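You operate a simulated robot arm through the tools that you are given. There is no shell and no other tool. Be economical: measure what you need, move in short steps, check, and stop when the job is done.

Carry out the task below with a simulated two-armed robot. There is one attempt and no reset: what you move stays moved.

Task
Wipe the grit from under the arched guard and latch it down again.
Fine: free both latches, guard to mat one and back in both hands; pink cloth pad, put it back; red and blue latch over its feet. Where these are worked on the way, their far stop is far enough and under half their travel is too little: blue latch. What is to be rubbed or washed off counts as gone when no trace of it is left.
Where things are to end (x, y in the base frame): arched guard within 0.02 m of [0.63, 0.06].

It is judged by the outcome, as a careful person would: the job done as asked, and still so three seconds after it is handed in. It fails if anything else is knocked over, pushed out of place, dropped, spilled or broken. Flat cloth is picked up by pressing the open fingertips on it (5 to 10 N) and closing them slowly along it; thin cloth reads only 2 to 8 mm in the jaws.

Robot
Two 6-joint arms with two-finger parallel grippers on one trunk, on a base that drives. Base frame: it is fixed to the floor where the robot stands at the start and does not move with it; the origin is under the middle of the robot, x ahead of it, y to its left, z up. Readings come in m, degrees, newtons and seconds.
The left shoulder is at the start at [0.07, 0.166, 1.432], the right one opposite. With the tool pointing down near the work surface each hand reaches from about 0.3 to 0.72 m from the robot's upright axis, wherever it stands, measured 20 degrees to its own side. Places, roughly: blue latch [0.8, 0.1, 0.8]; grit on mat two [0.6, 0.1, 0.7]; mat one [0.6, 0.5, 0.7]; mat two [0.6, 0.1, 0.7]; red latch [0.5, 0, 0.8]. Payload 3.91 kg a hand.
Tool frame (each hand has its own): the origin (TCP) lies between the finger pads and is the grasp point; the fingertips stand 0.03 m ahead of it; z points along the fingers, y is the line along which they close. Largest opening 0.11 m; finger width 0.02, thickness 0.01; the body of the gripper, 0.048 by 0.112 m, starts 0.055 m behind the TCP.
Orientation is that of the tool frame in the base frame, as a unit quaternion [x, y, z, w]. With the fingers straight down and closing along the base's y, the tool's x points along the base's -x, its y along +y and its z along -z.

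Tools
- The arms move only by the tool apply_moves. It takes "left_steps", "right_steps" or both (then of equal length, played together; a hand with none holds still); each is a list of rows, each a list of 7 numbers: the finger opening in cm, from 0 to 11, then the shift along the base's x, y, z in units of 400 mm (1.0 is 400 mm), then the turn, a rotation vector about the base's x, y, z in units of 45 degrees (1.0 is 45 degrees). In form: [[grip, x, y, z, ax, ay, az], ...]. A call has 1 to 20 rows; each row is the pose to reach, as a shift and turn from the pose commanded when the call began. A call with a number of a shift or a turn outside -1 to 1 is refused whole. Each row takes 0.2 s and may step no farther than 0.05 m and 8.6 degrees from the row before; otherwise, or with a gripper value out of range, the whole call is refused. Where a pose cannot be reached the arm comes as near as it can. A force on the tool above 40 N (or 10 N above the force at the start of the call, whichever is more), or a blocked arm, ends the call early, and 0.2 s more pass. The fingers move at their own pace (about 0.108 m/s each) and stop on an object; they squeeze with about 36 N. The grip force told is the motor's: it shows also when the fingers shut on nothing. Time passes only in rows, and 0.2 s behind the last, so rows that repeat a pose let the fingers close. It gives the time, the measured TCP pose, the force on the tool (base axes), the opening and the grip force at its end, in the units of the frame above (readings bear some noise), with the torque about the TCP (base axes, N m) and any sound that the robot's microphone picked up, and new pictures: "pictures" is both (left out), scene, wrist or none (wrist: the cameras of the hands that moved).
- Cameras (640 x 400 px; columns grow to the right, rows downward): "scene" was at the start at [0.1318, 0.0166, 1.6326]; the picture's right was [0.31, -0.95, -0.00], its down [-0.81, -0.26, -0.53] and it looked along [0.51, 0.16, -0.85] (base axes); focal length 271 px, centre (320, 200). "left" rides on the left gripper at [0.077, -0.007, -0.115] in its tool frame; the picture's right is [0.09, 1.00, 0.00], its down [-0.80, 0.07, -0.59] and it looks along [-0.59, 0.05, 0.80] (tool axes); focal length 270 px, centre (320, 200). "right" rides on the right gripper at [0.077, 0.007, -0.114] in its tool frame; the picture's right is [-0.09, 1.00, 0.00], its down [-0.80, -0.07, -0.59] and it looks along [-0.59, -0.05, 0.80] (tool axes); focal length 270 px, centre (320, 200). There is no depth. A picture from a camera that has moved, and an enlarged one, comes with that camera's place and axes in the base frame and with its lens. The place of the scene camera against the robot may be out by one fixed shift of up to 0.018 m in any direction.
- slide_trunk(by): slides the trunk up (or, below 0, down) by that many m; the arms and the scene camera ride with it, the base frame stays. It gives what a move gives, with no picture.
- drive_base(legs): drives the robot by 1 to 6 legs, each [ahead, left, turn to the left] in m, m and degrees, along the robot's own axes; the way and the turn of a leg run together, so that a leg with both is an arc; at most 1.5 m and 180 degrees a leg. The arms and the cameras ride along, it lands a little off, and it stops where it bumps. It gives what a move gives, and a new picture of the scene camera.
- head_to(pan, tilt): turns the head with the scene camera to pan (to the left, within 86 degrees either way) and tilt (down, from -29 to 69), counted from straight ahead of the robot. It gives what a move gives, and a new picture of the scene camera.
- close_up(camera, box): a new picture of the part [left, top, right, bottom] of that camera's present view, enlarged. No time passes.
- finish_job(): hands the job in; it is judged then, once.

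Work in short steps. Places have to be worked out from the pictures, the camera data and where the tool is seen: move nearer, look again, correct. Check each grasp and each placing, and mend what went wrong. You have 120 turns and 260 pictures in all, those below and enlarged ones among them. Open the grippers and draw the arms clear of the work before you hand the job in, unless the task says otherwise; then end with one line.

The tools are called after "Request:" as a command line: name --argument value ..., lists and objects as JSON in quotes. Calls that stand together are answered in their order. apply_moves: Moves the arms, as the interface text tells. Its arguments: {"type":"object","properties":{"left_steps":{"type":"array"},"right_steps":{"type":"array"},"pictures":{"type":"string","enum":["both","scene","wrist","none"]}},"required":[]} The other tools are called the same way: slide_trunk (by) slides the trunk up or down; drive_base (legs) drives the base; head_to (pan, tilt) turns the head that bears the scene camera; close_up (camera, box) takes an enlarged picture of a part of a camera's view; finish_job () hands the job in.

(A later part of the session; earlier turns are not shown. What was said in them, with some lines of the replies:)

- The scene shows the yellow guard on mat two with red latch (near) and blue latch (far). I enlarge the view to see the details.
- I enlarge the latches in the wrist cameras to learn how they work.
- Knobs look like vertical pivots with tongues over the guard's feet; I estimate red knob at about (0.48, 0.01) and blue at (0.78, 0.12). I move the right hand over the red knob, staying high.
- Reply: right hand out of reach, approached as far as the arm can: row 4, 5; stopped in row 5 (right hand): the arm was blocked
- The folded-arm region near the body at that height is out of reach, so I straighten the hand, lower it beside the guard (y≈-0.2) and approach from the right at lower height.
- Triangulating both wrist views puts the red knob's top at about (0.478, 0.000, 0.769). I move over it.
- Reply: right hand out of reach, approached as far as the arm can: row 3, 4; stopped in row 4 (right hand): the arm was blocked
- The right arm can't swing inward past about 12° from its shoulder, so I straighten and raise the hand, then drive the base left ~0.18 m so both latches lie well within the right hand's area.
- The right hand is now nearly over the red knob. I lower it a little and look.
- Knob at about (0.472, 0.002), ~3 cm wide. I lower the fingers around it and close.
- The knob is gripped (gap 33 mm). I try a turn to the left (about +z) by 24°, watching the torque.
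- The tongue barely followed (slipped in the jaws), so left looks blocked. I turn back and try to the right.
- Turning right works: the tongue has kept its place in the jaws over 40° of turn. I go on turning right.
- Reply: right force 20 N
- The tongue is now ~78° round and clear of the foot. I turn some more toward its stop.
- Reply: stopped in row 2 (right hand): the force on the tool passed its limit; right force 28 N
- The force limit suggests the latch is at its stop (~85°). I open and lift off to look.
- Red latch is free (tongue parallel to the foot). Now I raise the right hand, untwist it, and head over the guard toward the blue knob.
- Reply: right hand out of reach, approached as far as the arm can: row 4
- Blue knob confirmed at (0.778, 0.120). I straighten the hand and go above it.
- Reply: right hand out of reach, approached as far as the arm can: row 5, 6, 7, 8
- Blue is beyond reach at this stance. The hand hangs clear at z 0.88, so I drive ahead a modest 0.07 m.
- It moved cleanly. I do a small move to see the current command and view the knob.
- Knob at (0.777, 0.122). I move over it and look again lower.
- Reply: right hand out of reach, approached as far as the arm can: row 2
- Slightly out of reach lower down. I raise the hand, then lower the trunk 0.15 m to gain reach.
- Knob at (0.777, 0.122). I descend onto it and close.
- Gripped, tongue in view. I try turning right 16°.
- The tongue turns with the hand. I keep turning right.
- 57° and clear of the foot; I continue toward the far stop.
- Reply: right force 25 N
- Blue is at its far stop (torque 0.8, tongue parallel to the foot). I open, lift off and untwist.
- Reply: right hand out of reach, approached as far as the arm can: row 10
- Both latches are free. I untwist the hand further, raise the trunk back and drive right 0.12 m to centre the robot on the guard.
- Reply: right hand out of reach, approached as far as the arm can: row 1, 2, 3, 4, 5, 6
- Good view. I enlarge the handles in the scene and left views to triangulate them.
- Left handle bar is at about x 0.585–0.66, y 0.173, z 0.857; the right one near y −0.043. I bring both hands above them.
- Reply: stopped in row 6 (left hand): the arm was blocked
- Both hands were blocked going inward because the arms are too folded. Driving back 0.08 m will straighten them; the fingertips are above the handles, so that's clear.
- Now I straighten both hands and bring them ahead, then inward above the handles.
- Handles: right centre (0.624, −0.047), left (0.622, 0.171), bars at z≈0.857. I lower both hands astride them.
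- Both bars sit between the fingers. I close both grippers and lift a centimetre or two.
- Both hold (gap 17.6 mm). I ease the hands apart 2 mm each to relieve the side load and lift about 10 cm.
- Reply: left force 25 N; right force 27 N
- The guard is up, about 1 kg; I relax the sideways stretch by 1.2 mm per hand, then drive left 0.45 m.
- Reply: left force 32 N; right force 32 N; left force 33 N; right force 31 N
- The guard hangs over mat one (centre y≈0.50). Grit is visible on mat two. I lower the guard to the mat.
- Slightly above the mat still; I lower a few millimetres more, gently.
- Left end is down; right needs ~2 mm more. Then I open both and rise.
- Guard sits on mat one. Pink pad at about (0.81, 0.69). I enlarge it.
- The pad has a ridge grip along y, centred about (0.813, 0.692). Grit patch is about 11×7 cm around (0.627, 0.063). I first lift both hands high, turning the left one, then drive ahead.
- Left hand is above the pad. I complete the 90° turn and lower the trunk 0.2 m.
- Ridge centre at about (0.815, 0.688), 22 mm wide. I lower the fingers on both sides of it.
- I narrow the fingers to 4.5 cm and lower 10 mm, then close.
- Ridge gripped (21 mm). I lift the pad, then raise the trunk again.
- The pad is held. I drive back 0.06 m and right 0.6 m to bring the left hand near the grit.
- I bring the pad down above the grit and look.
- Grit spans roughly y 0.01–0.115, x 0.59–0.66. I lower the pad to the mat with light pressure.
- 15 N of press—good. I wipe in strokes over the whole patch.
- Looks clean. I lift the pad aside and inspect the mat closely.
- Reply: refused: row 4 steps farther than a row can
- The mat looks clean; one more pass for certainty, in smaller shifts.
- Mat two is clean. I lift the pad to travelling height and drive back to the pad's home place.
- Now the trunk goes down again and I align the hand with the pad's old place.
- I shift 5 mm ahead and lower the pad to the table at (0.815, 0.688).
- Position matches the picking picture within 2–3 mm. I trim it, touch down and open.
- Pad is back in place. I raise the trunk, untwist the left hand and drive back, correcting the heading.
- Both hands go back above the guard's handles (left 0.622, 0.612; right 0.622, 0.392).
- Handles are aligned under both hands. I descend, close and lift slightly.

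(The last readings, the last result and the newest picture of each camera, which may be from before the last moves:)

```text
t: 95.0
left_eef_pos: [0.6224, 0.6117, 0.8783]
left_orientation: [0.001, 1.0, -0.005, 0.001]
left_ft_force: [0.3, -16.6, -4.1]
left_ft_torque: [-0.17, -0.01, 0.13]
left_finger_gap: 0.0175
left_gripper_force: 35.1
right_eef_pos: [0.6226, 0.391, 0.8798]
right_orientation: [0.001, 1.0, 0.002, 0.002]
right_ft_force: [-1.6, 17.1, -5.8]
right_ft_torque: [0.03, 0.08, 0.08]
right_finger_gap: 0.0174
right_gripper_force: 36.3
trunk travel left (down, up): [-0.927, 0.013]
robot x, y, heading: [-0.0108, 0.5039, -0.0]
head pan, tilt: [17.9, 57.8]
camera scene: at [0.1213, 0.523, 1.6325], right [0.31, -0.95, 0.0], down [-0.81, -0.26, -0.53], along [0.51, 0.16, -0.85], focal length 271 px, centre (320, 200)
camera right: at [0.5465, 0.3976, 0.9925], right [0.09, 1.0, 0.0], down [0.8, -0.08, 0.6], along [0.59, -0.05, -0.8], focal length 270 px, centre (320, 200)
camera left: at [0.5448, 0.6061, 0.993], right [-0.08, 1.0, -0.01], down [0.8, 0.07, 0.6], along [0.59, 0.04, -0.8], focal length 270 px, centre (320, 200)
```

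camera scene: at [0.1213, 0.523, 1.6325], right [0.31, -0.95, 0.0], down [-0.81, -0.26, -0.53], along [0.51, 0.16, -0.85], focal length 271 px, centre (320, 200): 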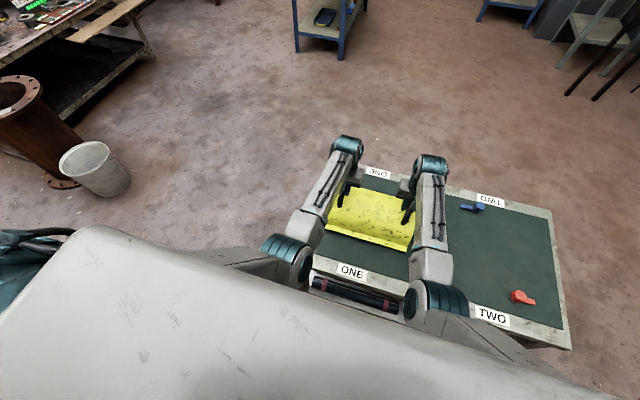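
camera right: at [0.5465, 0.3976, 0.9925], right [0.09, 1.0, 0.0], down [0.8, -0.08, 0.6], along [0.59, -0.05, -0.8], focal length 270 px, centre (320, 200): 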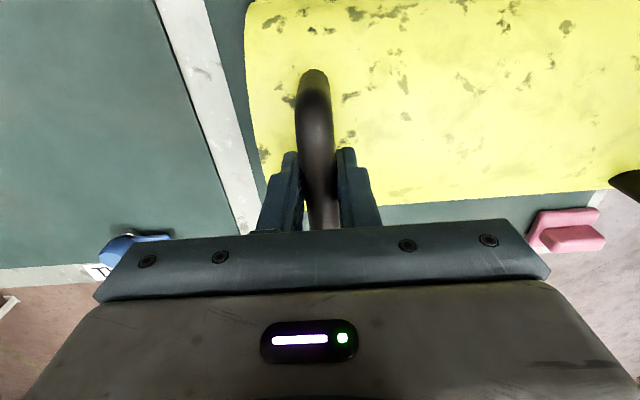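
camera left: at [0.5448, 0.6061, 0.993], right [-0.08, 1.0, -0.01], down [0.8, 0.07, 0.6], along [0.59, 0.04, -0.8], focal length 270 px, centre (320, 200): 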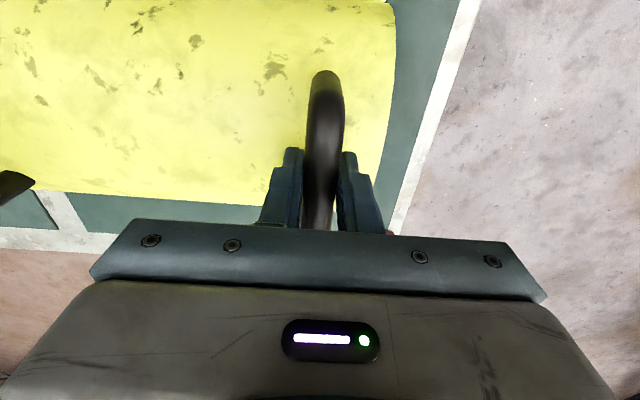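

Held securely. Lift, then drive right 0.441 m back to mat two.

Request:
apply_moves --left_steps '[[0.5, 0, 0, 0.06, 0, 0, 0], [0.5, 0, 0, 0.12, 0, 0, 0], [0.5, 0, 0, 0.18, 0, 0, 0], [0.5, 0, 0, 0.24, 0, 0, 0], [0.5, 0, 0, 0.24, 0, 0, 0]]' --right_steps '[[0.5, 0, 0, 0.06, 0, 0, 0], [0.5, 0, 0, 0.12, 0, 0, 0], [0.5, 0, 0, 0.18, 0, 0, 0], [0.5, 0, 0, 0.24, 0, 0, 0], [0.5, 0, 0, 0.24, 0, 0, 0]]' --pictures "none"

Request:
drive_base --legs '[[0, -0.441, 0]]'

```text
t: 96.2
left_eef_pos: [0.624, 0.6116, 0.9742]
left_orientation: [0.002, 1.0, -0.004, 0.001]
left_ft_force: [0.5, -35.6, -6.7]
left_ft_torque: [-0.03, -0.13, 0.18]
left_finger_gap: 0.0179
left_gripper_force: 36.6
right_eef_pos: [0.6237, 0.3914, 0.9761]
right_orientation: [0.0, 1.0, 0.003, 0.001]
right_ft_force: [-0.4, 35.1, -3.5]
right_ft_torque: [0.26, 0.19, 0.0]
right_finger_gap: 0.0175
right_gripper_force: 35.6
trunk travel left (down, up): [-0.927, 0.013]
robot x, y, heading: [-0.0098, 0.5041, 0.1]
head pan, tilt: [17.9, 57.8]
```

```text
t: 98.9
left_eef_pos: [0.6251, 0.1727, 0.9758]
left_orientation: [-0.001, 1.0, -0.005, 0.002]
left_ft_force: [-0.5, -34.5, -4.7]
left_ft_torque: [-0.14, 0.06, 0.05]
left_finger_gap: 0.0177
left_gripper_force: 36.4
right_eef_pos: [0.6276, -0.0497, 0.9736]
right_orientation: [-0.004, 1.0, 0.003, 0.001]
right_ft_force: [0.2, 34.4, -5.0]
right_ft_torque: [0.12, -0.01, -0.05]
right_finger_gap: 0.0175
right_gripper_force: 36.6
trunk travel left (down, up): [-0.927, 0.013]
robot x, y, heading: [-0.0087, 0.058, 0.5]
head pan, tilt: [17.9, 57.8]
camera scene: at [0.1252, 0.08, 1.6324], right [0.32, -0.95, 0.0], down [-0.8, -0.27, -0.53], along [0.5, 0.17, -0.85], focal length 271 px, centre (320, 200)
```

scene: 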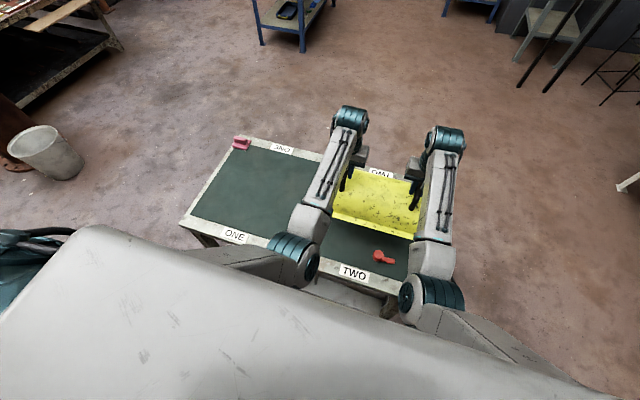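

Mean of the hands is (0.626, 0.0615) – right on. I lower the guard onto mat two.

Request:
apply_moves --left_steps '[[0.5, 0, 0, -0.06, 0, 0, 0], [0.5, 0.002, -0.002, -0.12, 0, 0, 0], [0.5, 0.004, -0.004, -0.18, 0, 0, 0], [0.5, 0.004, -0.004, -0.23, 0, 0, 0], [0.5, 0.004, -0.004, -0.265, 0, 0, 0], [0.5, 0.004, -0.004, -0.29, 0, 0, 0]]' --right_steps '[[0.5, 0, 0, -0.06, 0, 0, 0], [0.5, 0.001, -0.002, -0.12, 0, 0, 0], [0.5, 0.002, -0.004, -0.18, 0, 0, 0], [0.5, 0.002, -0.004, -0.23, 0, 0, 0], [0.5, 0.002, -0.004, -0.265, 0, 0, 0], [0.5, 0.002, -0.004, -0.285, 0, 0, 0]]'

```text
t: 100.3
left_eef_pos: [0.6278, 0.1694, 0.8593]
left_orientation: [-0.002, 1.0, -0.006, 0.0]
left_ft_force: [-2.4, -0.6, -3.6]
left_ft_torque: [-0.23, 0.3, -0.32]
left_finger_gap: 0.0173
left_gripper_force: 36.1
right_eef_pos: [0.6281, -0.0515, 0.8603]
right_orientation: [-0.003, 1.0, 0.003, 0.002]
right_ft_force: [2.7, -0.4, -7.3]
right_ft_torque: [-0.21, -0.28, -0.32]
right_finger_gap: 0.0177
right_gripper_force: 36.0
trunk travel left (down, up): [-0.927, 0.013]
robot x, y, heading: [-0.0067, 0.0566, 0.4]
head pan, tilt: [17.9, 57.8]
camera scene: at [0.1254, 0.0777, 1.6324], right [0.32, -0.95, 0.0], down [-0.8, -0.27, -0.53], along [0.5, 0.17, -0.85], focal length 271 px, centre (320, 200)
camera right: at [0.5528, -0.0456, 0.9744], right [0.08, 1.0, 0.01], down [0.8, -0.07, 0.6], along [0.6, -0.04, -0.8], focal length 270 px, centre (320, 200)
camera left: at [0.5512, 0.1635, 0.9732], right [-0.09, 1.0, -0.01], down [0.8, 0.08, 0.6], along [0.59, 0.05, -0.8], focal length 270 px, centre (320, 200)
```

scene: 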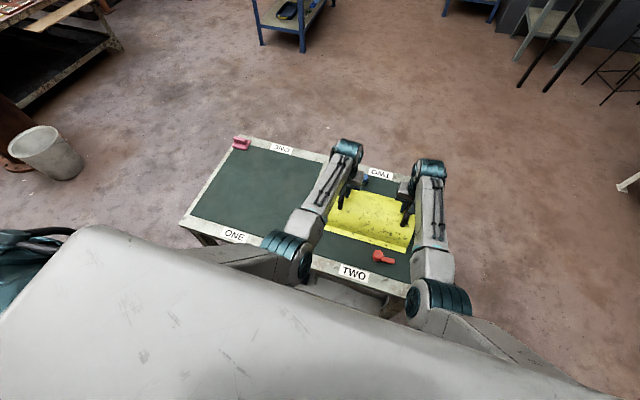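
right: 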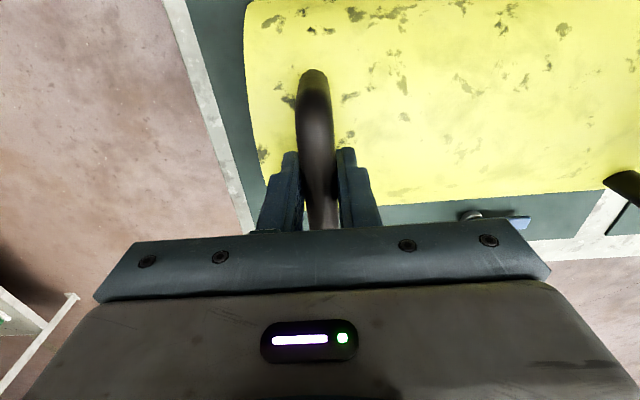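
left: 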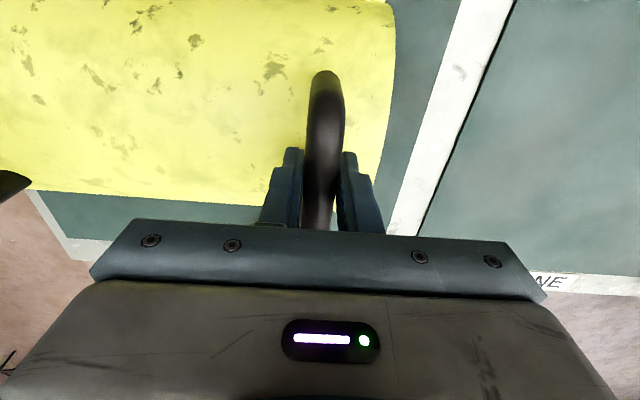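

Position (0.628, 0.059) is good. A few millimetres further down until it rests.

Request:
apply_moves --left_steps '[[0.5, 0, 0, -0.005, 0, 0, 0], [0.5, 0, 0, -0.008, 0, 0, 0]]' --right_steps '[[0.5, 0, 0, -0.008, 0, 0, 0], [0.5, 0, 0, -0.013, 0, 0, 0]]' --pictures "none"

```text
t: 100.9
left_eef_pos: [0.6255, 0.1706, 0.858]
left_orientation: [-0.002, 1.0, -0.004, 0.002]
left_ft_force: [2.4, 1.7, -1.6]
left_ft_torque: [-0.01, 0.8, 0.22]
left_finger_gap: 0.0177
left_gripper_force: 35.5
right_eef_pos: [0.6286, -0.0504, 0.8581]
right_orientation: [-0.003, 1.0, 0.002, 0.004]
right_ft_force: [0.4, -2.1, 15.6]
right_ft_torque: [0.03, 0.89, 0.0]
right_finger_gap: 0.0176
right_gripper_force: 35.6
trunk travel left (down, up): [-0.927, 0.013]
robot x, y, heading: [-0.0085, 0.0554, 0.5]
head pan, tilt: [17.9, 57.8]
```

Right end rests; left comes 1 mm lower, then I open both and rise.

Request:
apply_moves --left_steps '[[0.5, 0, 0, -0.004, 0, 0, 0], [2.5, 0, 0, -0.004, 0, 0, 0], [4, 0, 0, -0.004, 0, 0, 0], [7, 0, 0, -0.004, 0, 0, 0], [7, 0, 0, 0.04, 0, 0, 0], [7, 0, 0, 0.14, 0, 0, 0], [7, 0, 0, 0.24, 0, 0, 0]]' --right_steps '[[0.5, 0, 0, 0.003, 0, 0, 0], [2.5, 0, 0, 0.003, 0, 0, 0], [4, 0, 0, 0.003, 0, 0, 0], [7, 0, 0, 0.003, 0, 0, 0], [7, 0, 0, 0.04, 0, 0, 0], [7, 0, 0, 0.14, 0, 0, 0], [7, 0, 0, 0.24, 0, 0, 0]]'

```text
t: 102.5
left_eef_pos: [0.6269, 0.1687, 0.9549]
left_orientation: [-0.001, 1.0, -0.004, 0.002]
left_ft_force: [-0.3, 0.5, 0.5]
left_ft_torque: [0.02, -0.05, 0.01]
left_finger_gap: 0.0699
left_gripper_force: 0.1
right_eef_pos: [0.6274, -0.0514, 0.9525]
right_orientation: [-0.003, 1.0, 0.003, 0.002]
right_ft_force: [-0.4, 0.0, -0.2]
right_ft_torque: [-0.01, -0.02, 0.02]
right_finger_gap: 0.0698
right_gripper_force: 0.1
trunk travel left (down, up): [-0.927, 0.013]
robot x, y, heading: [-0.0093, 0.0627, 0.4]
head pan, tilt: [17.9, 57.8]
camera scene: at [0.1222, 0.0779, 1.6326], right [0.32, -0.95, 0.0], down [-0.8, -0.27, -0.53], along [0.51, 0.17, -0.85], focal length 271 px, centre (320, 200)
camera right: at [0.5514, -0.0458, 1.0666], right [0.08, 1.0, 0.01], down [0.8, -0.07, 0.6], along [0.6, -0.04, -0.8], focal length 270 px, centre (320, 200)
camera left: at [0.5501, 0.1637, 1.0687], right [-0.09, 1.0, -0.01], down [0.8, 0.08, 0.6], along [0.6, 0.05, -0.8], focal length 270 px, centre (320, 200)
```

scene: 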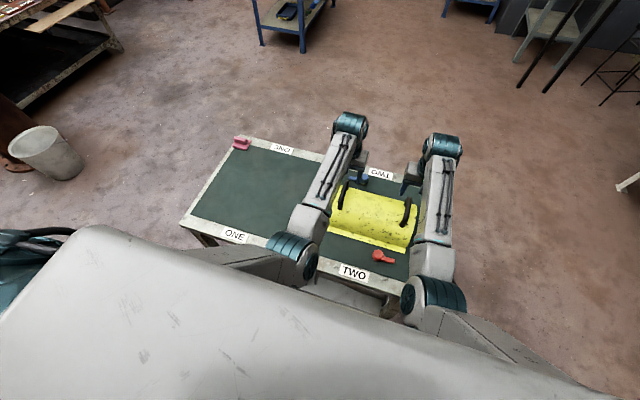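
right: 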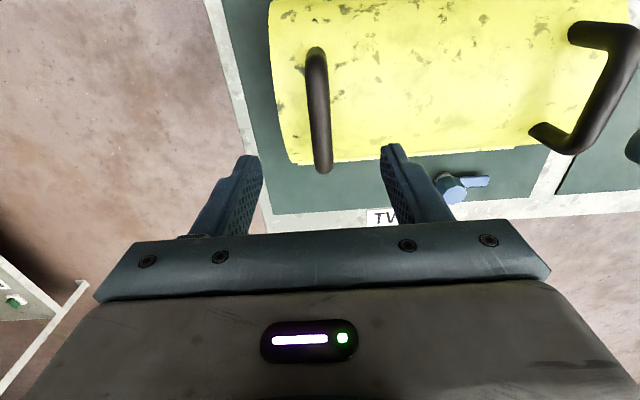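
left: 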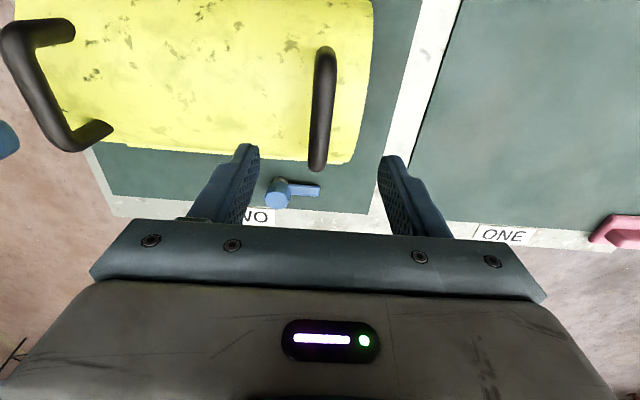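

The guard is back at about (0.627, 0.06). Now the latches: I raise both hands, start twisting the right one (−90° for the blue latch's grip), then drive toward the blue latch stance.

Request:
apply_moves --left_steps '[[7, 0, 0.03, 0.08, 0, 0, 0], [7, 0.01, 0.08, 0.16, 0, 0, 0], [7, 0.02, 0.16, 0.22, 0, 0, 0], [7, 0.03, 0.24, 0.26, 0, 0, 0], [7, 0.03, 0.32, 0.28, 0, 0, 0], [7, 0.03, 0.4, 0.28, 0, 0, 0]]' --right_steps '[[7, 0.01, -0.02, 0.08, 0, 0, 0], [8, 0.04, -0.05, 0.16, 0, 0, -0.18], [9, 0.08, -0.08, 0.22, 0, 0, -0.36], [10, 0.12, -0.1, 0.27, 0, 0, -0.54], [11, 0.15, -0.12, 0.3, 0, 0, -0.72], [11, 0.18, -0.12, 0.32, 0, 0, -0.9]]' --pictures "none"

Request:
drive_base --legs '[[0.08, 0, 0], [0, 0.117, -0.3]]'

```text
t: 103.9
left_eef_pos: [0.6464, 0.331, 1.0556]
left_orientation: [-0.003, 1.0, -0.006, 0.004]
left_ft_force: [0.3, 0.3, -0.2]
left_ft_torque: [-0.02, -0.04, 0.0]
left_finger_gap: 0.07
left_gripper_force: 0.1
left hand out of reach, approached as far as the arm can: row 4, 5, 6
right_eef_pos: [0.7011, -0.098, 1.0792]
right_orientation: [0.345, 0.939, 0.001, 0.003]
right_ft_force: [-0.3, -0.3, 0.3]
right_ft_torque: [-0.02, -0.01, -0.01]
right_finger_gap: 0.1102
right_gripper_force: 0.0
trunk travel left (down, up): [-0.927, 0.013]
robot x, y, heading: [-0.0078, 0.0593, 0.5]
head pan, tilt: [17.9, 57.8]
```

```text
t: 105.8
left_eef_pos: [0.7291, 0.4409, 1.0549]
left_orientation: [0.001, 1.0, -0.003, 0.002]
left_ft_force: [0.0, -0.6, 0.7]
left_ft_torque: [0.0, 0.01, 0.01]
left_finger_gap: 0.0699
left_gripper_force: 0.0
right_eef_pos: [0.7812, 0.0114, 1.0783]
right_orientation: [0.346, 0.938, 0.003, 0.002]
right_ft_force: [0.5, 0.1, -1.0]
right_ft_torque: [0.03, 0.01, 0.0]
right_finger_gap: 0.1102
right_gripper_force: 0.1
trunk travel left (down, up): [-0.927, 0.013]
robot x, y, heading: [0.0712, 0.1814, 0.3]
head pan, tilt: [17.9, 57.8]
camera scene: at [0.2063, 0.1904, 1.6324], right [0.31, -0.95, 0.0], down [-0.81, -0.26, -0.53], along [0.5, 0.17, -0.85], focal length 271 px, centre (320, 200)
```

scene: 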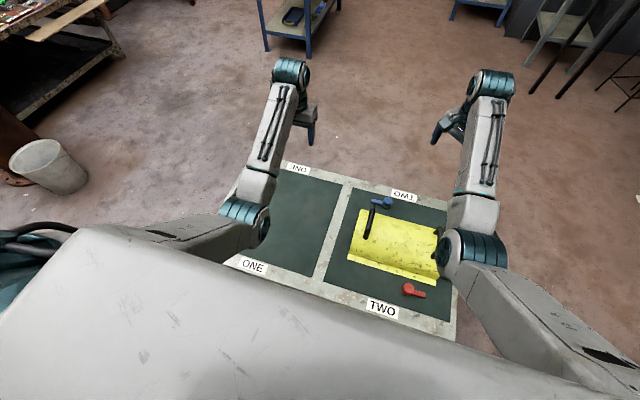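

I lower the trunk 0.13 m, then move the right hand over the blue knob with a further turn.

Request:
slide_trunk --by -0.13

Request:
apply_moves --right_steps '[[11, 0, 0.07, -0.03, 0, 0, -0.18], [11, -0.01, 0.14, -0.06, 0, 0, -0.36], [11, -0.01, 0.21, -0.1, 0, 0, -0.54], [11, -0.01, 0.2775, -0.15, 0, 0, -0.72], [11, -0.01, 0.2775, -0.2, 0, 0, -0.9], [11, -0.01, 0.2775, -0.25, 0, 0, -1.0]]'

```text
t: 107.4
left_eef_pos: [0.7267, 0.4424, 0.9252]
left_orientation: [0.001, 1.0, -0.006, 0.003]
left_ft_force: [0.4, -0.2, 0.1]
left_ft_torque: [-0.01, 0.0, 0.02]
left_finger_gap: 0.0702
left_gripper_force: 0.0
right_eef_pos: [0.7792, 0.0139, 0.9501]
right_orientation: [0.346, 0.938, 0.001, 0.004]
right_ft_force: [0.3, -0.7, 0.1]
right_ft_torque: [0.02, -0.03, 0.01]
right_finger_gap: 0.11
right_gripper_force: 0.0
trunk travel left (down, up): [-0.797, 0.143]
robot x, y, heading: [0.0741, 0.1781, 0.4]
head pan, tilt: [17.9, 57.8]
```

```text
t: 108.8
left_eef_pos: [0.7281, 0.4432, 0.9244]
left_orientation: [0.0, 1.0, -0.004, 0.004]
left_ft_force: [0.0, -0.8, 0.1]
left_ft_torque: [0.0, 0.01, 0.0]
left_finger_gap: 0.0701
left_gripper_force: 0.1
right_eef_pos: [0.7756, 0.1244, 0.8496]
right_orientation: [0.68, 0.733, 0.0, 0.003]
right_ft_force: [0.4, 1.0, -0.1]
right_ft_torque: [0.0, -0.01, -0.04]
right_finger_gap: 0.11
right_gripper_force: 0.1
trunk travel left (down, up): [-0.797, 0.143]
robot x, y, heading: [0.0694, 0.1765, 0.2]
head pan, tilt: [17.9, 57.8]
camera scene: at [0.2041, 0.1941, 1.5026], right [0.31, -0.95, 0.0], down [-0.8, -0.26, -0.53], along [0.51, 0.17, -0.85], focal length 271 px, centre (320, 200)
camera right: at [0.7777, 0.2011, 0.9626], right [1.0, -0.01, 0.01], down [-0.01, -0.8, 0.6], along [0.0, -0.6, -0.8], focal length 270 px, centre (320, 200)
```

scene: 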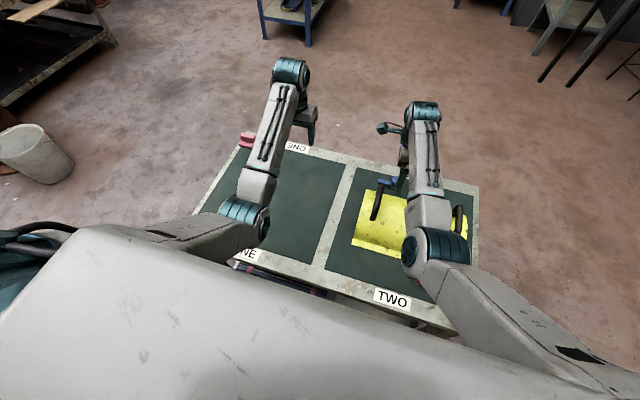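
right: 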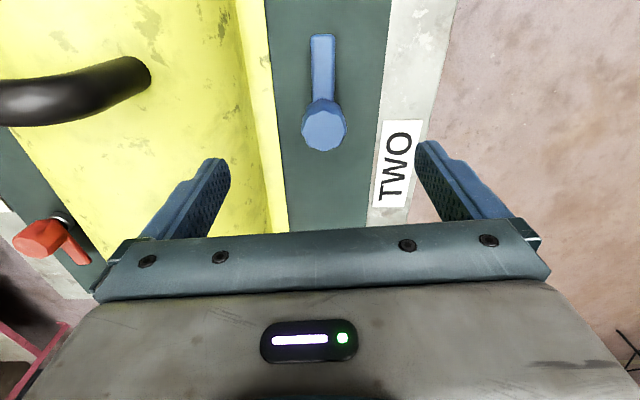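

Knob at (0.780, 0.122). I narrow to 5.5 cm to clear the guard's foot, descend and close.

Request:
apply_moves --right_steps '[[5.5, 0.01, -0.005, -0.03, 0, 0, 0], [5.5, 0.01, -0.005, -0.06, 0, 0, 0], [5.5, 0.01, -0.005, -0.12, 0, 0, 0], [5.5, 0.01, -0.005, -0.18, 0, 0, 0], [3.5, 0.01, -0.005, -0.18, 0, 0, 0], [1, 0.01, -0.005, -0.18, 0, 0, 0], [1, 0.01, -0.005, -0.18, 0, 0, 0]]' --pictures "wrist"

```text
t: 110.4
left_eef_pos: [0.7281, 0.444, 0.9245]
left_orientation: [0.001, 1.0, -0.006, 0.004]
left_ft_force: [-0.3, -0.2, -0.2]
left_ft_torque: [0.0, 0.04, 0.0]
left_finger_gap: 0.0698
left_gripper_force: 0.0
right_eef_pos: [0.7788, 0.1227, 0.7763]
right_orientation: [0.679, 0.734, 0.001, 0.005]
right_ft_force: [6.7, -1.5, -0.9]
right_ft_torque: [0.03, 0.15, 0.0]
right_finger_gap: 0.0334
right_gripper_force: 45.0
trunk travel left (down, up): [-0.797, 0.143]
robot x, y, heading: [0.0735, 0.1791, 0.2]
head pan, tilt: [17.9, 57.8]
camera right: at [0.7807, 0.2, 0.8906], right [1.0, -0.01, 0.01], down [-0.01, -0.8, 0.6], along [0.0, -0.6, -0.8], focal length 270 px, centre (320, 200)
```

right: 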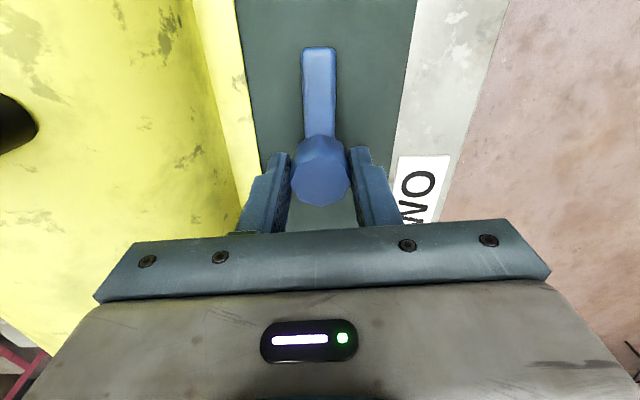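

Gripped; now I turn left about 45° (tongue back toward the foot).

Request:
apply_moves --right_steps '[[1, 0, 0, 0, 0, 0, 0.18], [1, 0, 0, 0, 0, 0, 0.36], [1, 0, 0, 0, 0, 0, 0.54], [1, 0, 0, 0, 0, 0, 0.72], [1, 0, 0, 0, 0, 0, 0.9], [1, 0, 0, 0, 0, 0, 1.0]]' --pictures "wrist"

```text
t: 111.8
left_eef_pos: [0.7275, 0.4422, 0.9257]
left_orientation: [0.001, 1.0, -0.006, 0.004]
left_ft_force: [0.1, -0.4, -0.4]
left_ft_torque: [0.02, 0.01, 0.01]
left_finger_gap: 0.07
left_gripper_force: 0.0
right_eef_pos: [0.7775, 0.1231, 0.7759]
right_orientation: [0.346, 0.938, 0.001, 0.003]
right_ft_force: [-6.2, -4.6, -3.2]
right_ft_torque: [-1.24, -0.29, 0.05]
right_finger_gap: 0.0336
right_gripper_force: 44.9
trunk travel left (down, up): [-0.797, 0.143]
robot x, y, heading: [0.07, 0.1758, 0.1]
head pan, tilt: [17.9, 57.8]
camera right: at [0.725, 0.1767, 0.8907], right [0.71, 0.7, 0.0], down [0.56, -0.57, 0.6], along [0.42, -0.42, -0.8], focal length 270 px, centre (320, 200)
```

right: 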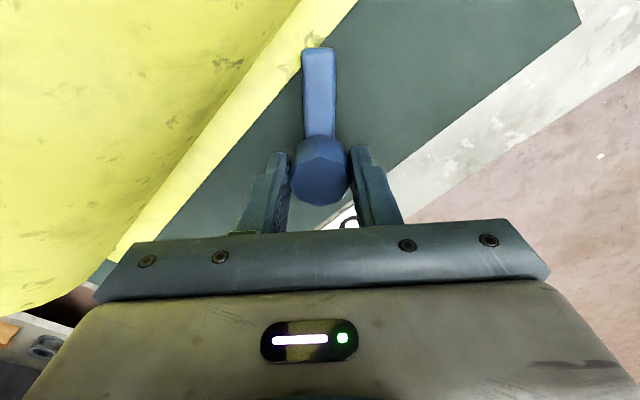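

The tongue follows. I finish the turn to the closed stop.

Request:
apply_moves --right_steps '[[1, 0, 0, 0, 0, 0, 0.18], [1, 0, 0, 0, 0, 0, 0.36], [1, 0, 0, 0, 0, 0, 0.54], [1, 0, 0, 0, 0, 0, 0.72], [1, 0, 0, 0, 0, 0, 0.86], [1, 0, 0, 0, 0, 0, 0.96]]' --pictures "wrist"

```text
t: 113.2
left_eef_pos: [0.7268, 0.4409, 0.9261]
left_orientation: [0.001, 1.0, -0.005, 0.003]
left_ft_force: [0.4, -0.2, 0.0]
left_ft_torque: [-0.02, 0.0, 0.01]
left_finger_gap: 0.07
left_gripper_force: 0.2
right_eef_pos: [0.7776, 0.121, 0.7774]
right_orientation: [-0.023, 1.0, 0.004, 0.001]
right_ft_force: [-13.4, -13.4, -11.3]
right_ft_torque: [-0.81, -0.25, 0.0]
right_finger_gap: 0.0334
right_gripper_force: 44.9
trunk travel left (down, up): [-0.797, 0.143]
robot x, y, heading: [0.072, 0.1784, 0.1]
head pan, tilt: [17.9, 57.8]
camera right: at [0.702, 0.1229, 0.8909], right [0.04, 1.0, 0.01], down [0.8, -0.04, 0.6], along [0.6, -0.02, -0.8], focal length 270 px, centre (320, 200)
```

right: 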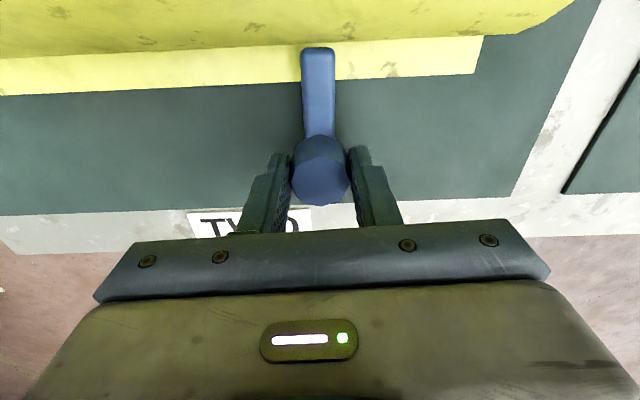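

Tongue lies over the foot, perhaps 2–3° short of its first position; I nudge a bit further to the stop.

Request:
apply_moves --right_steps '[[1, 0.003, 0, 0, 0, 0, 0.08], [1, 0.003, 0, 0, 0, 0, 0.14]]' --pictures "wrist"

```text
t: 113.8
left_eef_pos: [0.7277, 0.4428, 0.9262]
left_orientation: [0.001, 1.0, -0.005, 0.003]
left_ft_force: [0.8, 0.0, -0.1]
left_ft_torque: [-0.02, -0.01, 0.01]
left_finger_gap: 0.0698
left_gripper_force: 0.2
right_eef_pos: [0.7798, 0.1215, 0.7766]
right_orientation: [-0.078, 0.997, 0.004, 0.001]
right_ft_force: [-18.3, -14.8, -13.2]
right_ft_torque: [-1.4, 0.77, -0.6]
right_finger_gap: 0.0337
right_gripper_force: 45.1
trunk travel left (down, up): [-0.797, 0.143]
robot x, y, heading: [0.072, 0.1789, 0.2]
head pan, tilt: [17.9, 57.8]
camera right: at [0.7034, 0.1144, 0.891], right [-0.07, 1.0, 0.01], down [0.8, 0.05, 0.6], along [0.59, 0.05, -0.8], focal length 270 px, centre (320, 200)
```

right: 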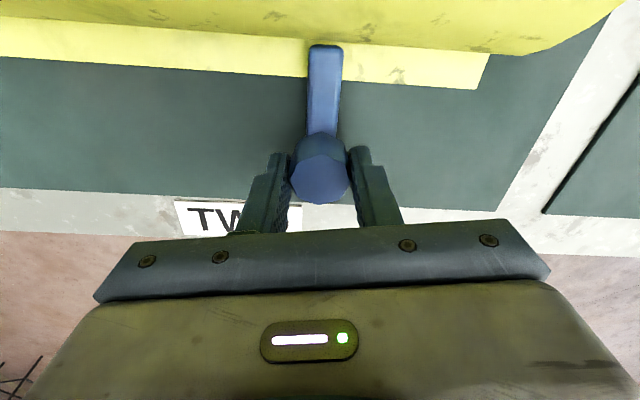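

At the stop (torque −0.6, slipping). Blue is latched; I open and lift off, turning the hand back for the red one.

Request:
apply_moves --right_steps '[[4, 0, 0, 0, 0, 0, 0], [8, 0, 0, 0, 0, 0, 0], [8, 0, 0, 0.08, 0, 0, 0], [8, 0, 0, 0.18, 0, 0, 0], [8, 0, 0, 0.28, 0, 0, -0.18], [8, 0, -0.03, 0.36, 0, 0, -0.36], [8, 0, -0.08, 0.42, 0, 0, -0.54], [8, -0.02, -0.16, 0.44, 0, 0, -0.72], [8, -0.05, -0.24, 0.44, 0, 0, -0.9]]'

Request:
slide_trunk --by 0.13

Request:
drive_base --legs '[[-0.075, 0, 0]]'

```text
t: 115.8
left_eef_pos: [0.7279, 0.4403, 0.9258]
left_orientation: [0.001, 1.0, -0.004, 0.003]
left_ft_force: [0.2, 0.4, 0.2]
left_ft_torque: [-0.03, -0.06, 0.0]
left_finger_gap: 0.0697
left_gripper_force: 0.2
right_eef_pos: [0.7605, 0.0243, 0.954]
right_orientation: [0.272, 0.962, 0.003, 0.003]
right_ft_force: [0.2, -0.6, -1.6]
right_ft_torque: [-0.02, -0.01, -0.02]
right_finger_gap: 0.0801
right_gripper_force: 0.1
trunk travel left (down, up): [-0.797, 0.143]
robot x, y, heading: [0.0752, 0.1765, 0.6]
head pan, tilt: [17.9, 57.8]
camera scene: at [0.2032, 0.1924, 1.5027], right [0.31, -0.95, 0.0], down [-0.8, -0.26, -0.53], along [0.51, 0.17, -0.85], focal length 271 px, centre (320, 200)
camera right: at [0.6983, 0.0704, 1.068], right [0.6, 0.8, 0.01], down [0.64, -0.48, 0.6], along [0.48, -0.35, -0.8], focal length 270 px, centre (320, 200)
```

scene: 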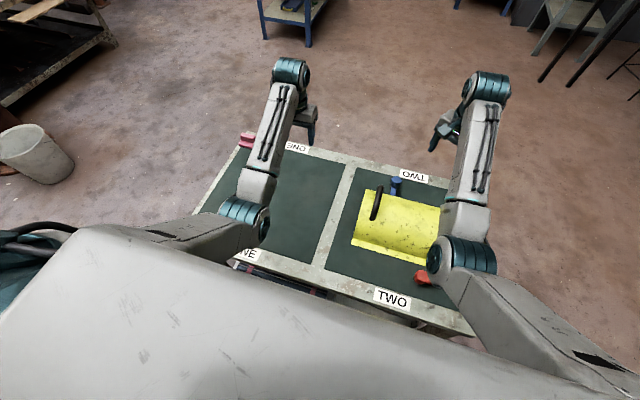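
right: 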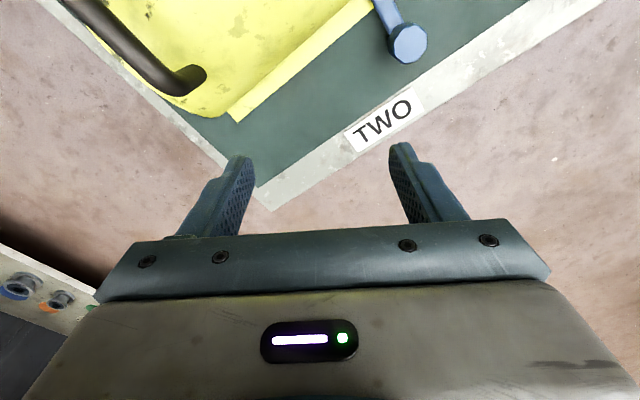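

```text
t: 117.4
left_eef_pos: [0.7277, 0.4434, 1.0559]
left_orientation: [0.002, 1.0, -0.006, 0.003]
left_ft_force: [0.7, -0.1, -0.2]
left_ft_torque: [-0.03, 0.04, 0.02]
left_finger_gap: 0.07
left_gripper_force: 0.1
right_eef_pos: [0.7607, 0.0258, 1.0834]
right_orientation: [0.271, 0.963, 0.002, 0.002]
right_ft_force: [-0.4, 0.0, -0.5]
right_ft_torque: [0.0, 0.01, 0.03]
right_finger_gap: 0.0801
right_gripper_force: 0.1
trunk travel left (down, up): [-0.927, 0.013]
robot x, y, heading: [0.074, 0.1753, -0.0]
head pan, tilt: [17.9, 57.8]
```

```text
t: 118.4
left_eef_pos: [0.6589, 0.442, 1.0521]
left_orientation: [0.001, 1.0, -0.005, 0.0]
left_ft_force: [0.6, 0.3, -0.4]
left_ft_torque: [0.02, -0.01, -0.03]
left_finger_gap: 0.0699
left_gripper_force: 0.1
right_eef_pos: [0.6916, 0.0252, 1.0784]
right_orientation: [0.271, 0.963, 0.001, -0.001]
right_ft_force: [0.9, 0.1, -0.4]
right_ft_torque: [0.03, 0.04, 0.02]
right_finger_gap: 0.0801
right_gripper_force: 0.1
trunk travel left (down, up): [-0.927, 0.013]
robot x, y, heading: [-0.0027, 0.1787, 0.3]
head pan, tilt: [17.9, 57.8]
camera scene: at [0.1396, 0.194, 1.6316], right [0.31, -0.95, 0.0], down [-0.81, -0.26, -0.53], along [0.5, 0.17, -0.85], focal length 271 px, centre (320, 200)
```

scene: 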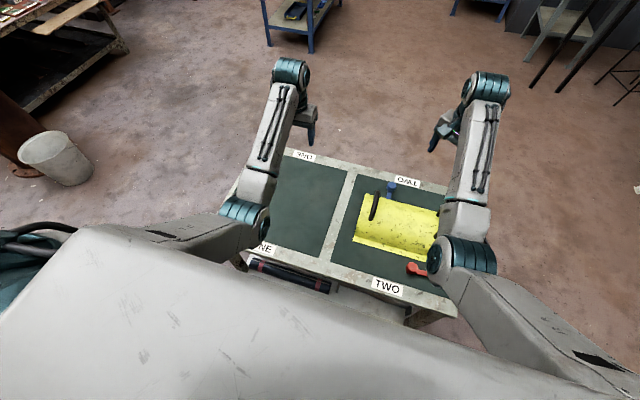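

Now I take the right hand around the guard's right end to above the red knob, turned to about −70°.

Request:
apply_moves --right_steps '[[8, 0, -0.11, 0, 0, 0, -0.15], [8, -0.03, -0.22, 0, 0, 0, -0.3], [8, -0.06, -0.33, -0.03, 0, 0, -0.45], [8, -0.1, -0.43, -0.06, 0, 0, -0.6], [8, -0.14, -0.49, -0.14, 0, 0, -0.75], [8, -0.18, -0.49, -0.25, 0, 0, -0.86], [8, -0.22, -0.49, -0.36, 0, 0, -0.86], [8, -0.28, -0.49, -0.45, 0, 0, -0.86], [8, -0.37, -0.49, -0.49, 0, 0, -0.86], [8, -0.46, -0.48, -0.49, 0, 0, -0.86], [8, -0.5225, -0.42, -0.49, 0, 0, -0.86], [8, -0.5225, -0.32, -0.49, 0, 0, -0.86], [8, -0.5225, -0.22, -0.49, 0, 0, -0.86], [8, -0.5225, -0.12, -0.49, 0, 0, -0.86], [8, -0.5225, -0.058, -0.49, 0, 0, -0.86]]'

```text
t: 121.6
left_eef_pos: [0.6538, 0.4454, 1.055]
left_orientation: [0.001, 1.0, -0.005, 0.004]
left_ft_force: [-0.5, -0.4, -0.5]
left_ft_torque: [-0.01, 0.0, 0.0]
left_finger_gap: 0.0701
left_gripper_force: 0.0
right_eef_pos: [0.4751, 0.005, 0.8877]
right_orientation: [0.575, 0.818, 0.001, 0.004]
right_ft_force: [-0.6, 0.5, -0.3]
right_ft_torque: [0.0, -0.01, -0.01]
right_finger_gap: 0.08
right_gripper_force: 0.0
right hand out of reach, approached as far as the arm can: row 2, 3
trunk travel left (down, up): [-0.927, 0.013]
robot x, y, heading: [-0.0015, 0.1784, -0.1]
head pan, tilt: [17.9, 57.8]
camera scene: at [0.1294, 0.1957, 1.6326], right [0.31, -0.95, 0.0], down [-0.8, -0.26, -0.53], along [0.51, 0.16, -0.85], focal length 271 px, centre (320, 200)
camera right: at [0.4566, 0.079, 1.0021], right [0.97, 0.25, 0.01], down [0.2, -0.78, 0.6], along [0.16, -0.58, -0.8], focal length 270 px, centre (320, 200)
```

scene: 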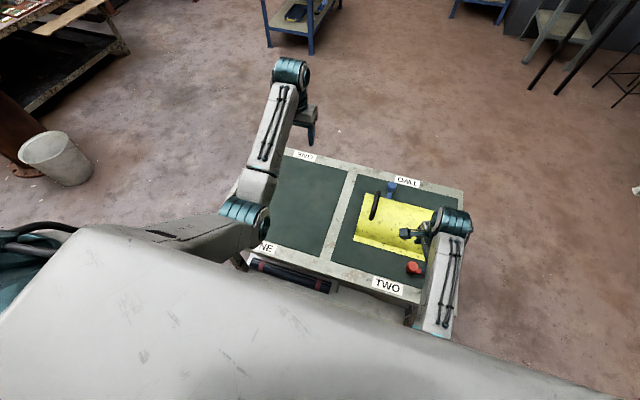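
right: 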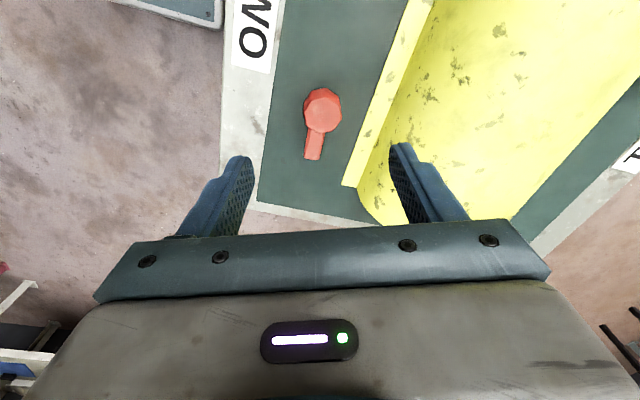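

Knob lies under the hand at about (0.476, 0.005). I narrow, descend and close.

Request:
apply_moves --right_steps '[[6, 0.003, 0.003, -0.08, 0, 0, 0], [6, 0.003, 0.003, -0.16, 0, 0, 0], [6, 0.003, 0.003, -0.22, 0, 0, 0], [6, 0.003, 0.003, -0.28, 0, 0, 0], [3.5, 0.003, 0.003, -0.28, 0, 0, 0], [1, 0.003, 0.003, -0.28, 0, 0, 0], [1, 0.003, 0.003, -0.28, 0, 0, 0]]' --pictures "wrist"

```text
t: 123.2
left_eef_pos: [0.655, 0.4425, 1.0546]
left_orientation: [0.001, 1.0, -0.005, 0.003]
left_ft_force: [0.0, -1.1, 0.3]
left_ft_torque: [0.01, 0.0, -0.01]
left_finger_gap: 0.07
left_gripper_force: 0.0
right_eef_pos: [0.4788, 0.0044, 0.7744]
right_orientation: [0.575, 0.818, 0.001, 0.004]
right_ft_force: [3.7, -0.4, -1.5]
right_ft_torque: [-0.42, 0.43, 0.07]
right_finger_gap: 0.0336
right_gripper_force: 44.2
trunk travel left (down, up): [-0.927, 0.013]
robot x, y, heading: [0.0005, 0.1805, 0.2]
head pan, tilt: [17.9, 57.8]
camera right: at [0.4592, 0.0794, 0.8896], right [0.97, 0.25, 0.01], down [0.2, -0.78, 0.6], along [0.16, -0.58, -0.8], focal length 270 px, centre (320, 200)
```

right: 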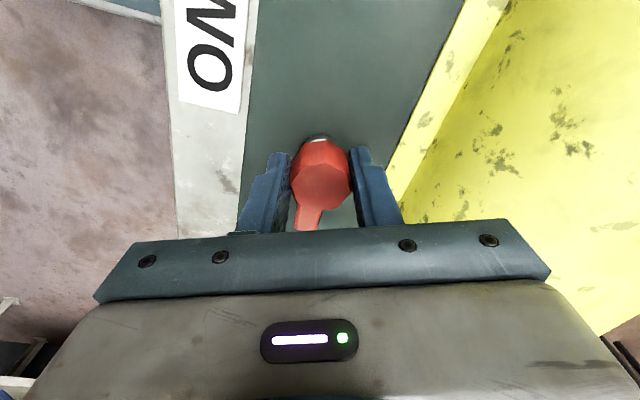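

Gripped. I turn left 45°.

Request:
apply_moves --right_steps '[[1, 0, 0, 0, 0, 0, 0.18], [1, 0, 0, 0, 0, 0, 0.36], [1, 0, 0, 0, 0, 0, 0.54], [1, 0, 0, 0, 0, 0, 0.72], [1, 0, 0, 0, 0, 0, 0.9], [1, 0, 0, 0, 0, 0, 1.0]]' --pictures "wrist"

```text
t: 124.6
left_eef_pos: [0.6522, 0.4407, 1.0568]
left_orientation: [0.001, 1.0, -0.004, 0.004]
left_ft_force: [-0.4, 0.1, -0.5]
left_ft_torque: [0.01, -0.01, 0.0]
left_finger_gap: 0.0701
left_gripper_force: 0.1
right_eef_pos: [0.4756, 0.002, 0.7757]
right_orientation: [0.217, 0.976, 0.001, 0.002]
right_ft_force: [-10.1, -7.6, 0.4]
right_ft_torque: [-0.86, 1.09, -0.06]
right_finger_gap: 0.0336
right_gripper_force: 45.7
trunk travel left (down, up): [-0.927, 0.013]
robot x, y, heading: [-0.0002, 0.1765, 0.3]
head pan, tilt: [17.9, 57.8]
camera right: at [0.4097, 0.0406, 0.8897], right [0.5, 0.86, 0.0], down [0.69, -0.41, 0.6], along [0.52, -0.3, -0.8], focal length 270 px, centre (320, 200)
```

right: 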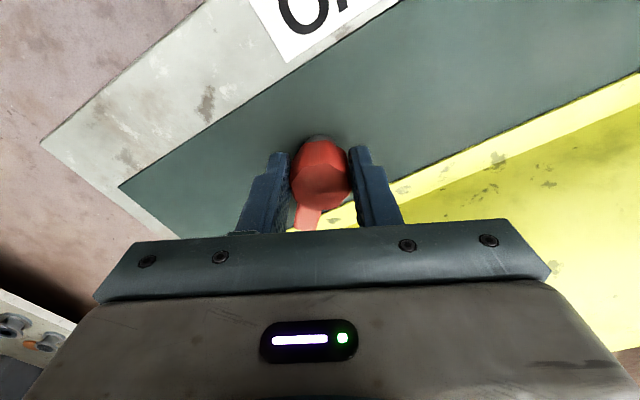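

Following well. Another ~45° to the closed stop.

Request:
apply_moves --right_steps '[[1, 0, 0, 0, 0, 0, 0.18], [1, 0, 0, 0, 0, 0, 0.36], [1, 0, 0, 0, 0, 0, 0.54], [1, 0, 0, 0, 0, 0, 0.72], [1, 0, 0, 0, 0, 0, 0.88], [1, 0, 0, 0, 0, 0, 1.0]]' --pictures "wrist"

```text
t: 126.0
left_eef_pos: [0.6529, 0.4384, 1.0575]
left_orientation: [0.001, 1.0, -0.003, 0.004]
left_ft_force: [-0.7, 0.1, 0.1]
left_ft_torque: [0.01, -0.01, 0.01]
left_finger_gap: 0.07
left_gripper_force: 0.0
right_eef_pos: [0.477, -0.0011, 0.7761]
right_orientation: [-0.173, 0.985, 0.003, 0.002]
right_ft_force: [-12.0, -26.3, -7.4]
right_ft_torque: [-1.19, 0.32, -0.26]
right_finger_gap: 0.0335
right_gripper_force: 45.2
trunk travel left (down, up): [-0.927, 0.013]
robot x, y, heading: [-0.0023, 0.1784, 0.3]
head pan, tilt: [17.9, 57.8]
camera right: at [0.403, -0.0214, 0.8897], right [-0.26, 0.97, 0.01], down [0.78, 0.2, 0.6], along [0.58, 0.16, -0.8], focal length 270 px, centre (320, 200)
```

right: 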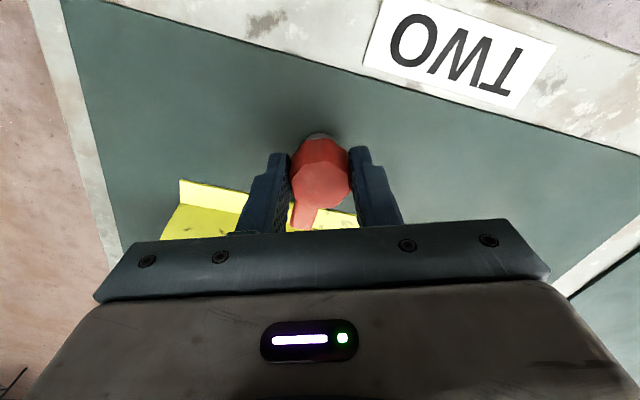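

Nearly at the stop; a last 4° nudge, then release and lift to look.

Request:
apply_moves --right_steps '[[1, 0, 0, 0, 0, 0, 0.1], [1, 0, 0, 0, 0, 0, 0.1], [4, 0, 0, 0, 0, 0, 0.1], [8, 0, 0, 0, 0, 0, 0.1], [8, 0, 0, 0.06, 0, 0, 0.1], [8, 0, 0, 0.15, 0, 0, -0.05], [8, 0, 0, 0.24, 0, 0, -0.2]]'

```text
t: 127.6
left_eef_pos: [0.6535, 0.442, 1.0562]
left_orientation: [0.001, 1.0, -0.005, 0.003]
left_ft_force: [-0.4, -0.1, -0.4]
left_ft_torque: [0.0, -0.01, 0.01]
left_finger_gap: 0.07
left_gripper_force: 0.0
right_eef_pos: [0.4781, 0.0027, 0.872]
right_orientation: [-0.093, 0.996, 0.004, 0.002]
right_ft_force: [0.2, -0.4, 0.3]
right_ft_torque: [0.0, -0.01, 0.03]
right_finger_gap: 0.0801
right_gripper_force: 0.1
trunk travel left (down, up): [-0.927, 0.013]
robot x, y, heading: [-0.006, 0.175, 0.0]
head pan, tilt: [17.9, 57.8]
camera scene: at [0.1286, 0.1939, 1.6326], right [0.31, -0.95, 0.0], down [-0.8, -0.26, -0.53], along [0.51, 0.17, -0.85], focal length 271 px, centre (320, 200)
camera right: at [0.4019, -0.0049, 0.9859], right [-0.1, 1.0, 0.01], down [0.8, 0.08, 0.6], along [0.59, 0.06, -0.8], focal length 270 px, centre (320, 200)
```

scene: 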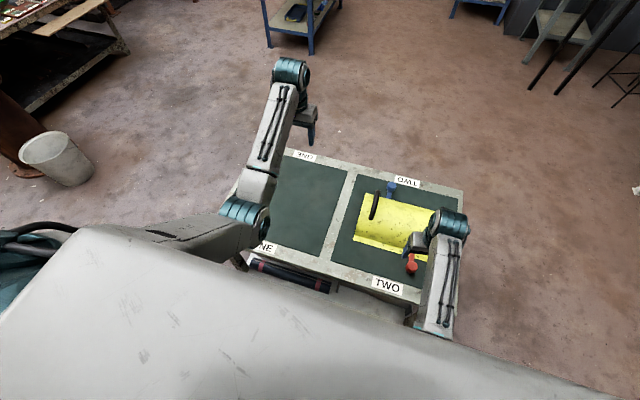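
right: 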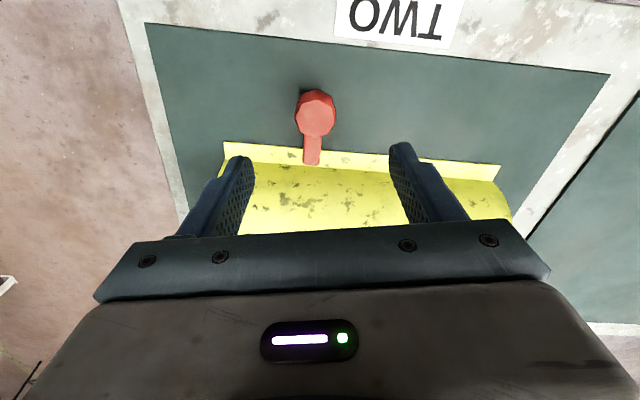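

Red tongue is over the foot. I withdraw the right hand to the right and clear of the work, opening both grippers, and check.

Request:
apply_moves --right_steps '[[11, 0, -0.1, 0.02, 0, 0, 0], [11, 0, -0.2, 0.04, 0, 0, -0.1], [11, 0, -0.3, 0.06, 0, 0, -0.23], [11, 0, -0.4, 0.08, 0, 0, -0.23], [11, 0.03, -0.5, 0.1, 0, 0, -0.23], [11, 0.06, -0.6, 0.15, 0, 0, -0.23], [11, 0.1, -0.65, 0.22, 0, 0, -0.23]]' --left_steps '[[11, 0, 0, 0, 0, 0, 0], [11, 0, 0.02, 0, 0, 0, 0], [11, 0, 0.04, 0, 0, 0, 0], [11, 0, 0.06, 0, 0, 0, 0], [11, 0, 0.08, 0, 0, 0, 0], [11, 0, 0.1, 0, 0, 0, 0], [11, 0, 0.12, 0, 0, 0, 0]]' --pictures "scene"

Request:
close_up --camera "scene" --box '[330, 160, 470, 300]'

Request:
close_up --camera "left" --box '[0, 0, 640, 400]'

```text
t: 129.2
left_eef_pos: [0.6535, 0.4902, 1.0547]
left_orientation: [0.002, 1.0, -0.004, 0.004]
left_ft_force: [0.1, 0.0, 0.1]
left_ft_torque: [-0.03, -0.04, -0.02]
left_finger_gap: 0.1098
left_gripper_force: 0.0
right_eef_pos: [0.5187, -0.2532, 0.9618]
right_orientation: [-0.004, 1.0, 0.004, 0.001]
right_ft_force: [-0.8, -0.3, -0.3]
right_ft_torque: [0.0, 0.03, -0.01]
right_finger_gap: 0.1101
right_gripper_force: 0.0
trunk travel left (down, up): [-0.927, 0.013]
robot x, y, heading: [-0.002, 0.1761, 0.3]
head pan, tilt: [17.9, 57.8]
camera scene: at [0.1295, 0.1938, 1.6325], right [0.31, -0.95, 0.0], down [-0.81, -0.26, -0.53], along [0.51, 0.17, -0.85], focal length 271 px, centre (320, 200)
```

scene: 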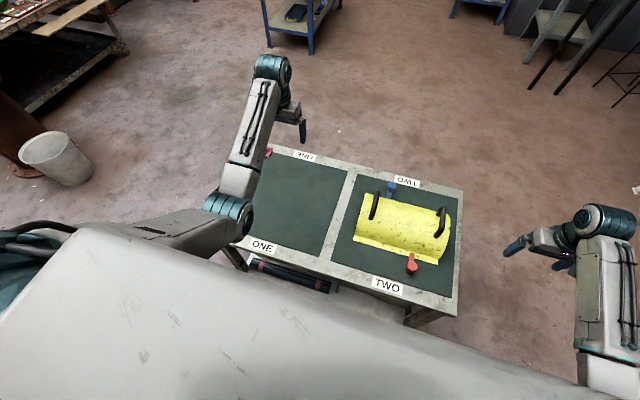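

```text
2.86 times, centred on (400, 230) of scene
camera zoom: at [0.1295, 0.1938, 1.6325], right [0.31, -0.95, 0.0], down [-0.81, -0.26, -0.53], along [0.51, 0.17, -0.85], focal length 773 px, centre (91, 114)
```

zoom: 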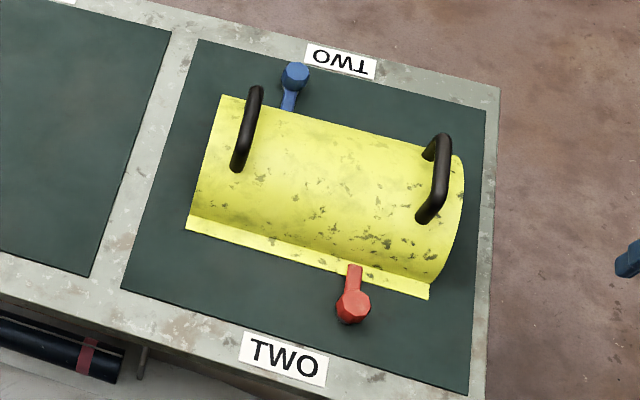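

```text
1.00 times, centred on (320, 200) of left
camera zoom: at [0.5756, 0.4843, 1.169], right [-0.09, 1.0, -0.01], down [0.8, 0.07, 0.6], along [0.6, 0.04, -0.8], focal length 270 px, centre (320, 200)
```

zoom: 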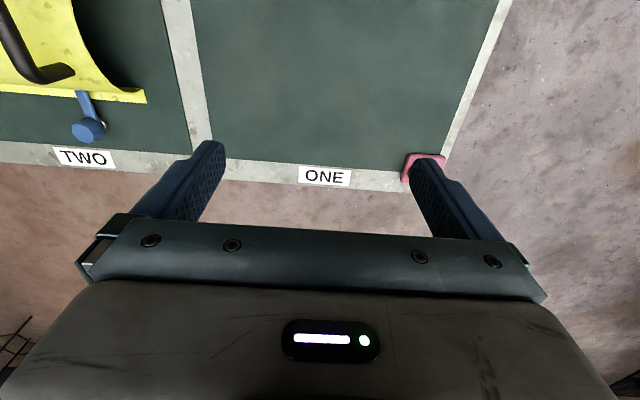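

Both latches lie over the guard's feet, the guard is at about (0.63, 0.06), the pad is home, the mat is clean, and the hands are open and clear. I hand the job in.

Request:
finish_job

```text
The job is handed in.
```

The grit is wiped off mat two, the guard is back at about (0.63, 0.06) with the red and blue latches over its feet, and the pink pad is back in its place; I've handed the job in.
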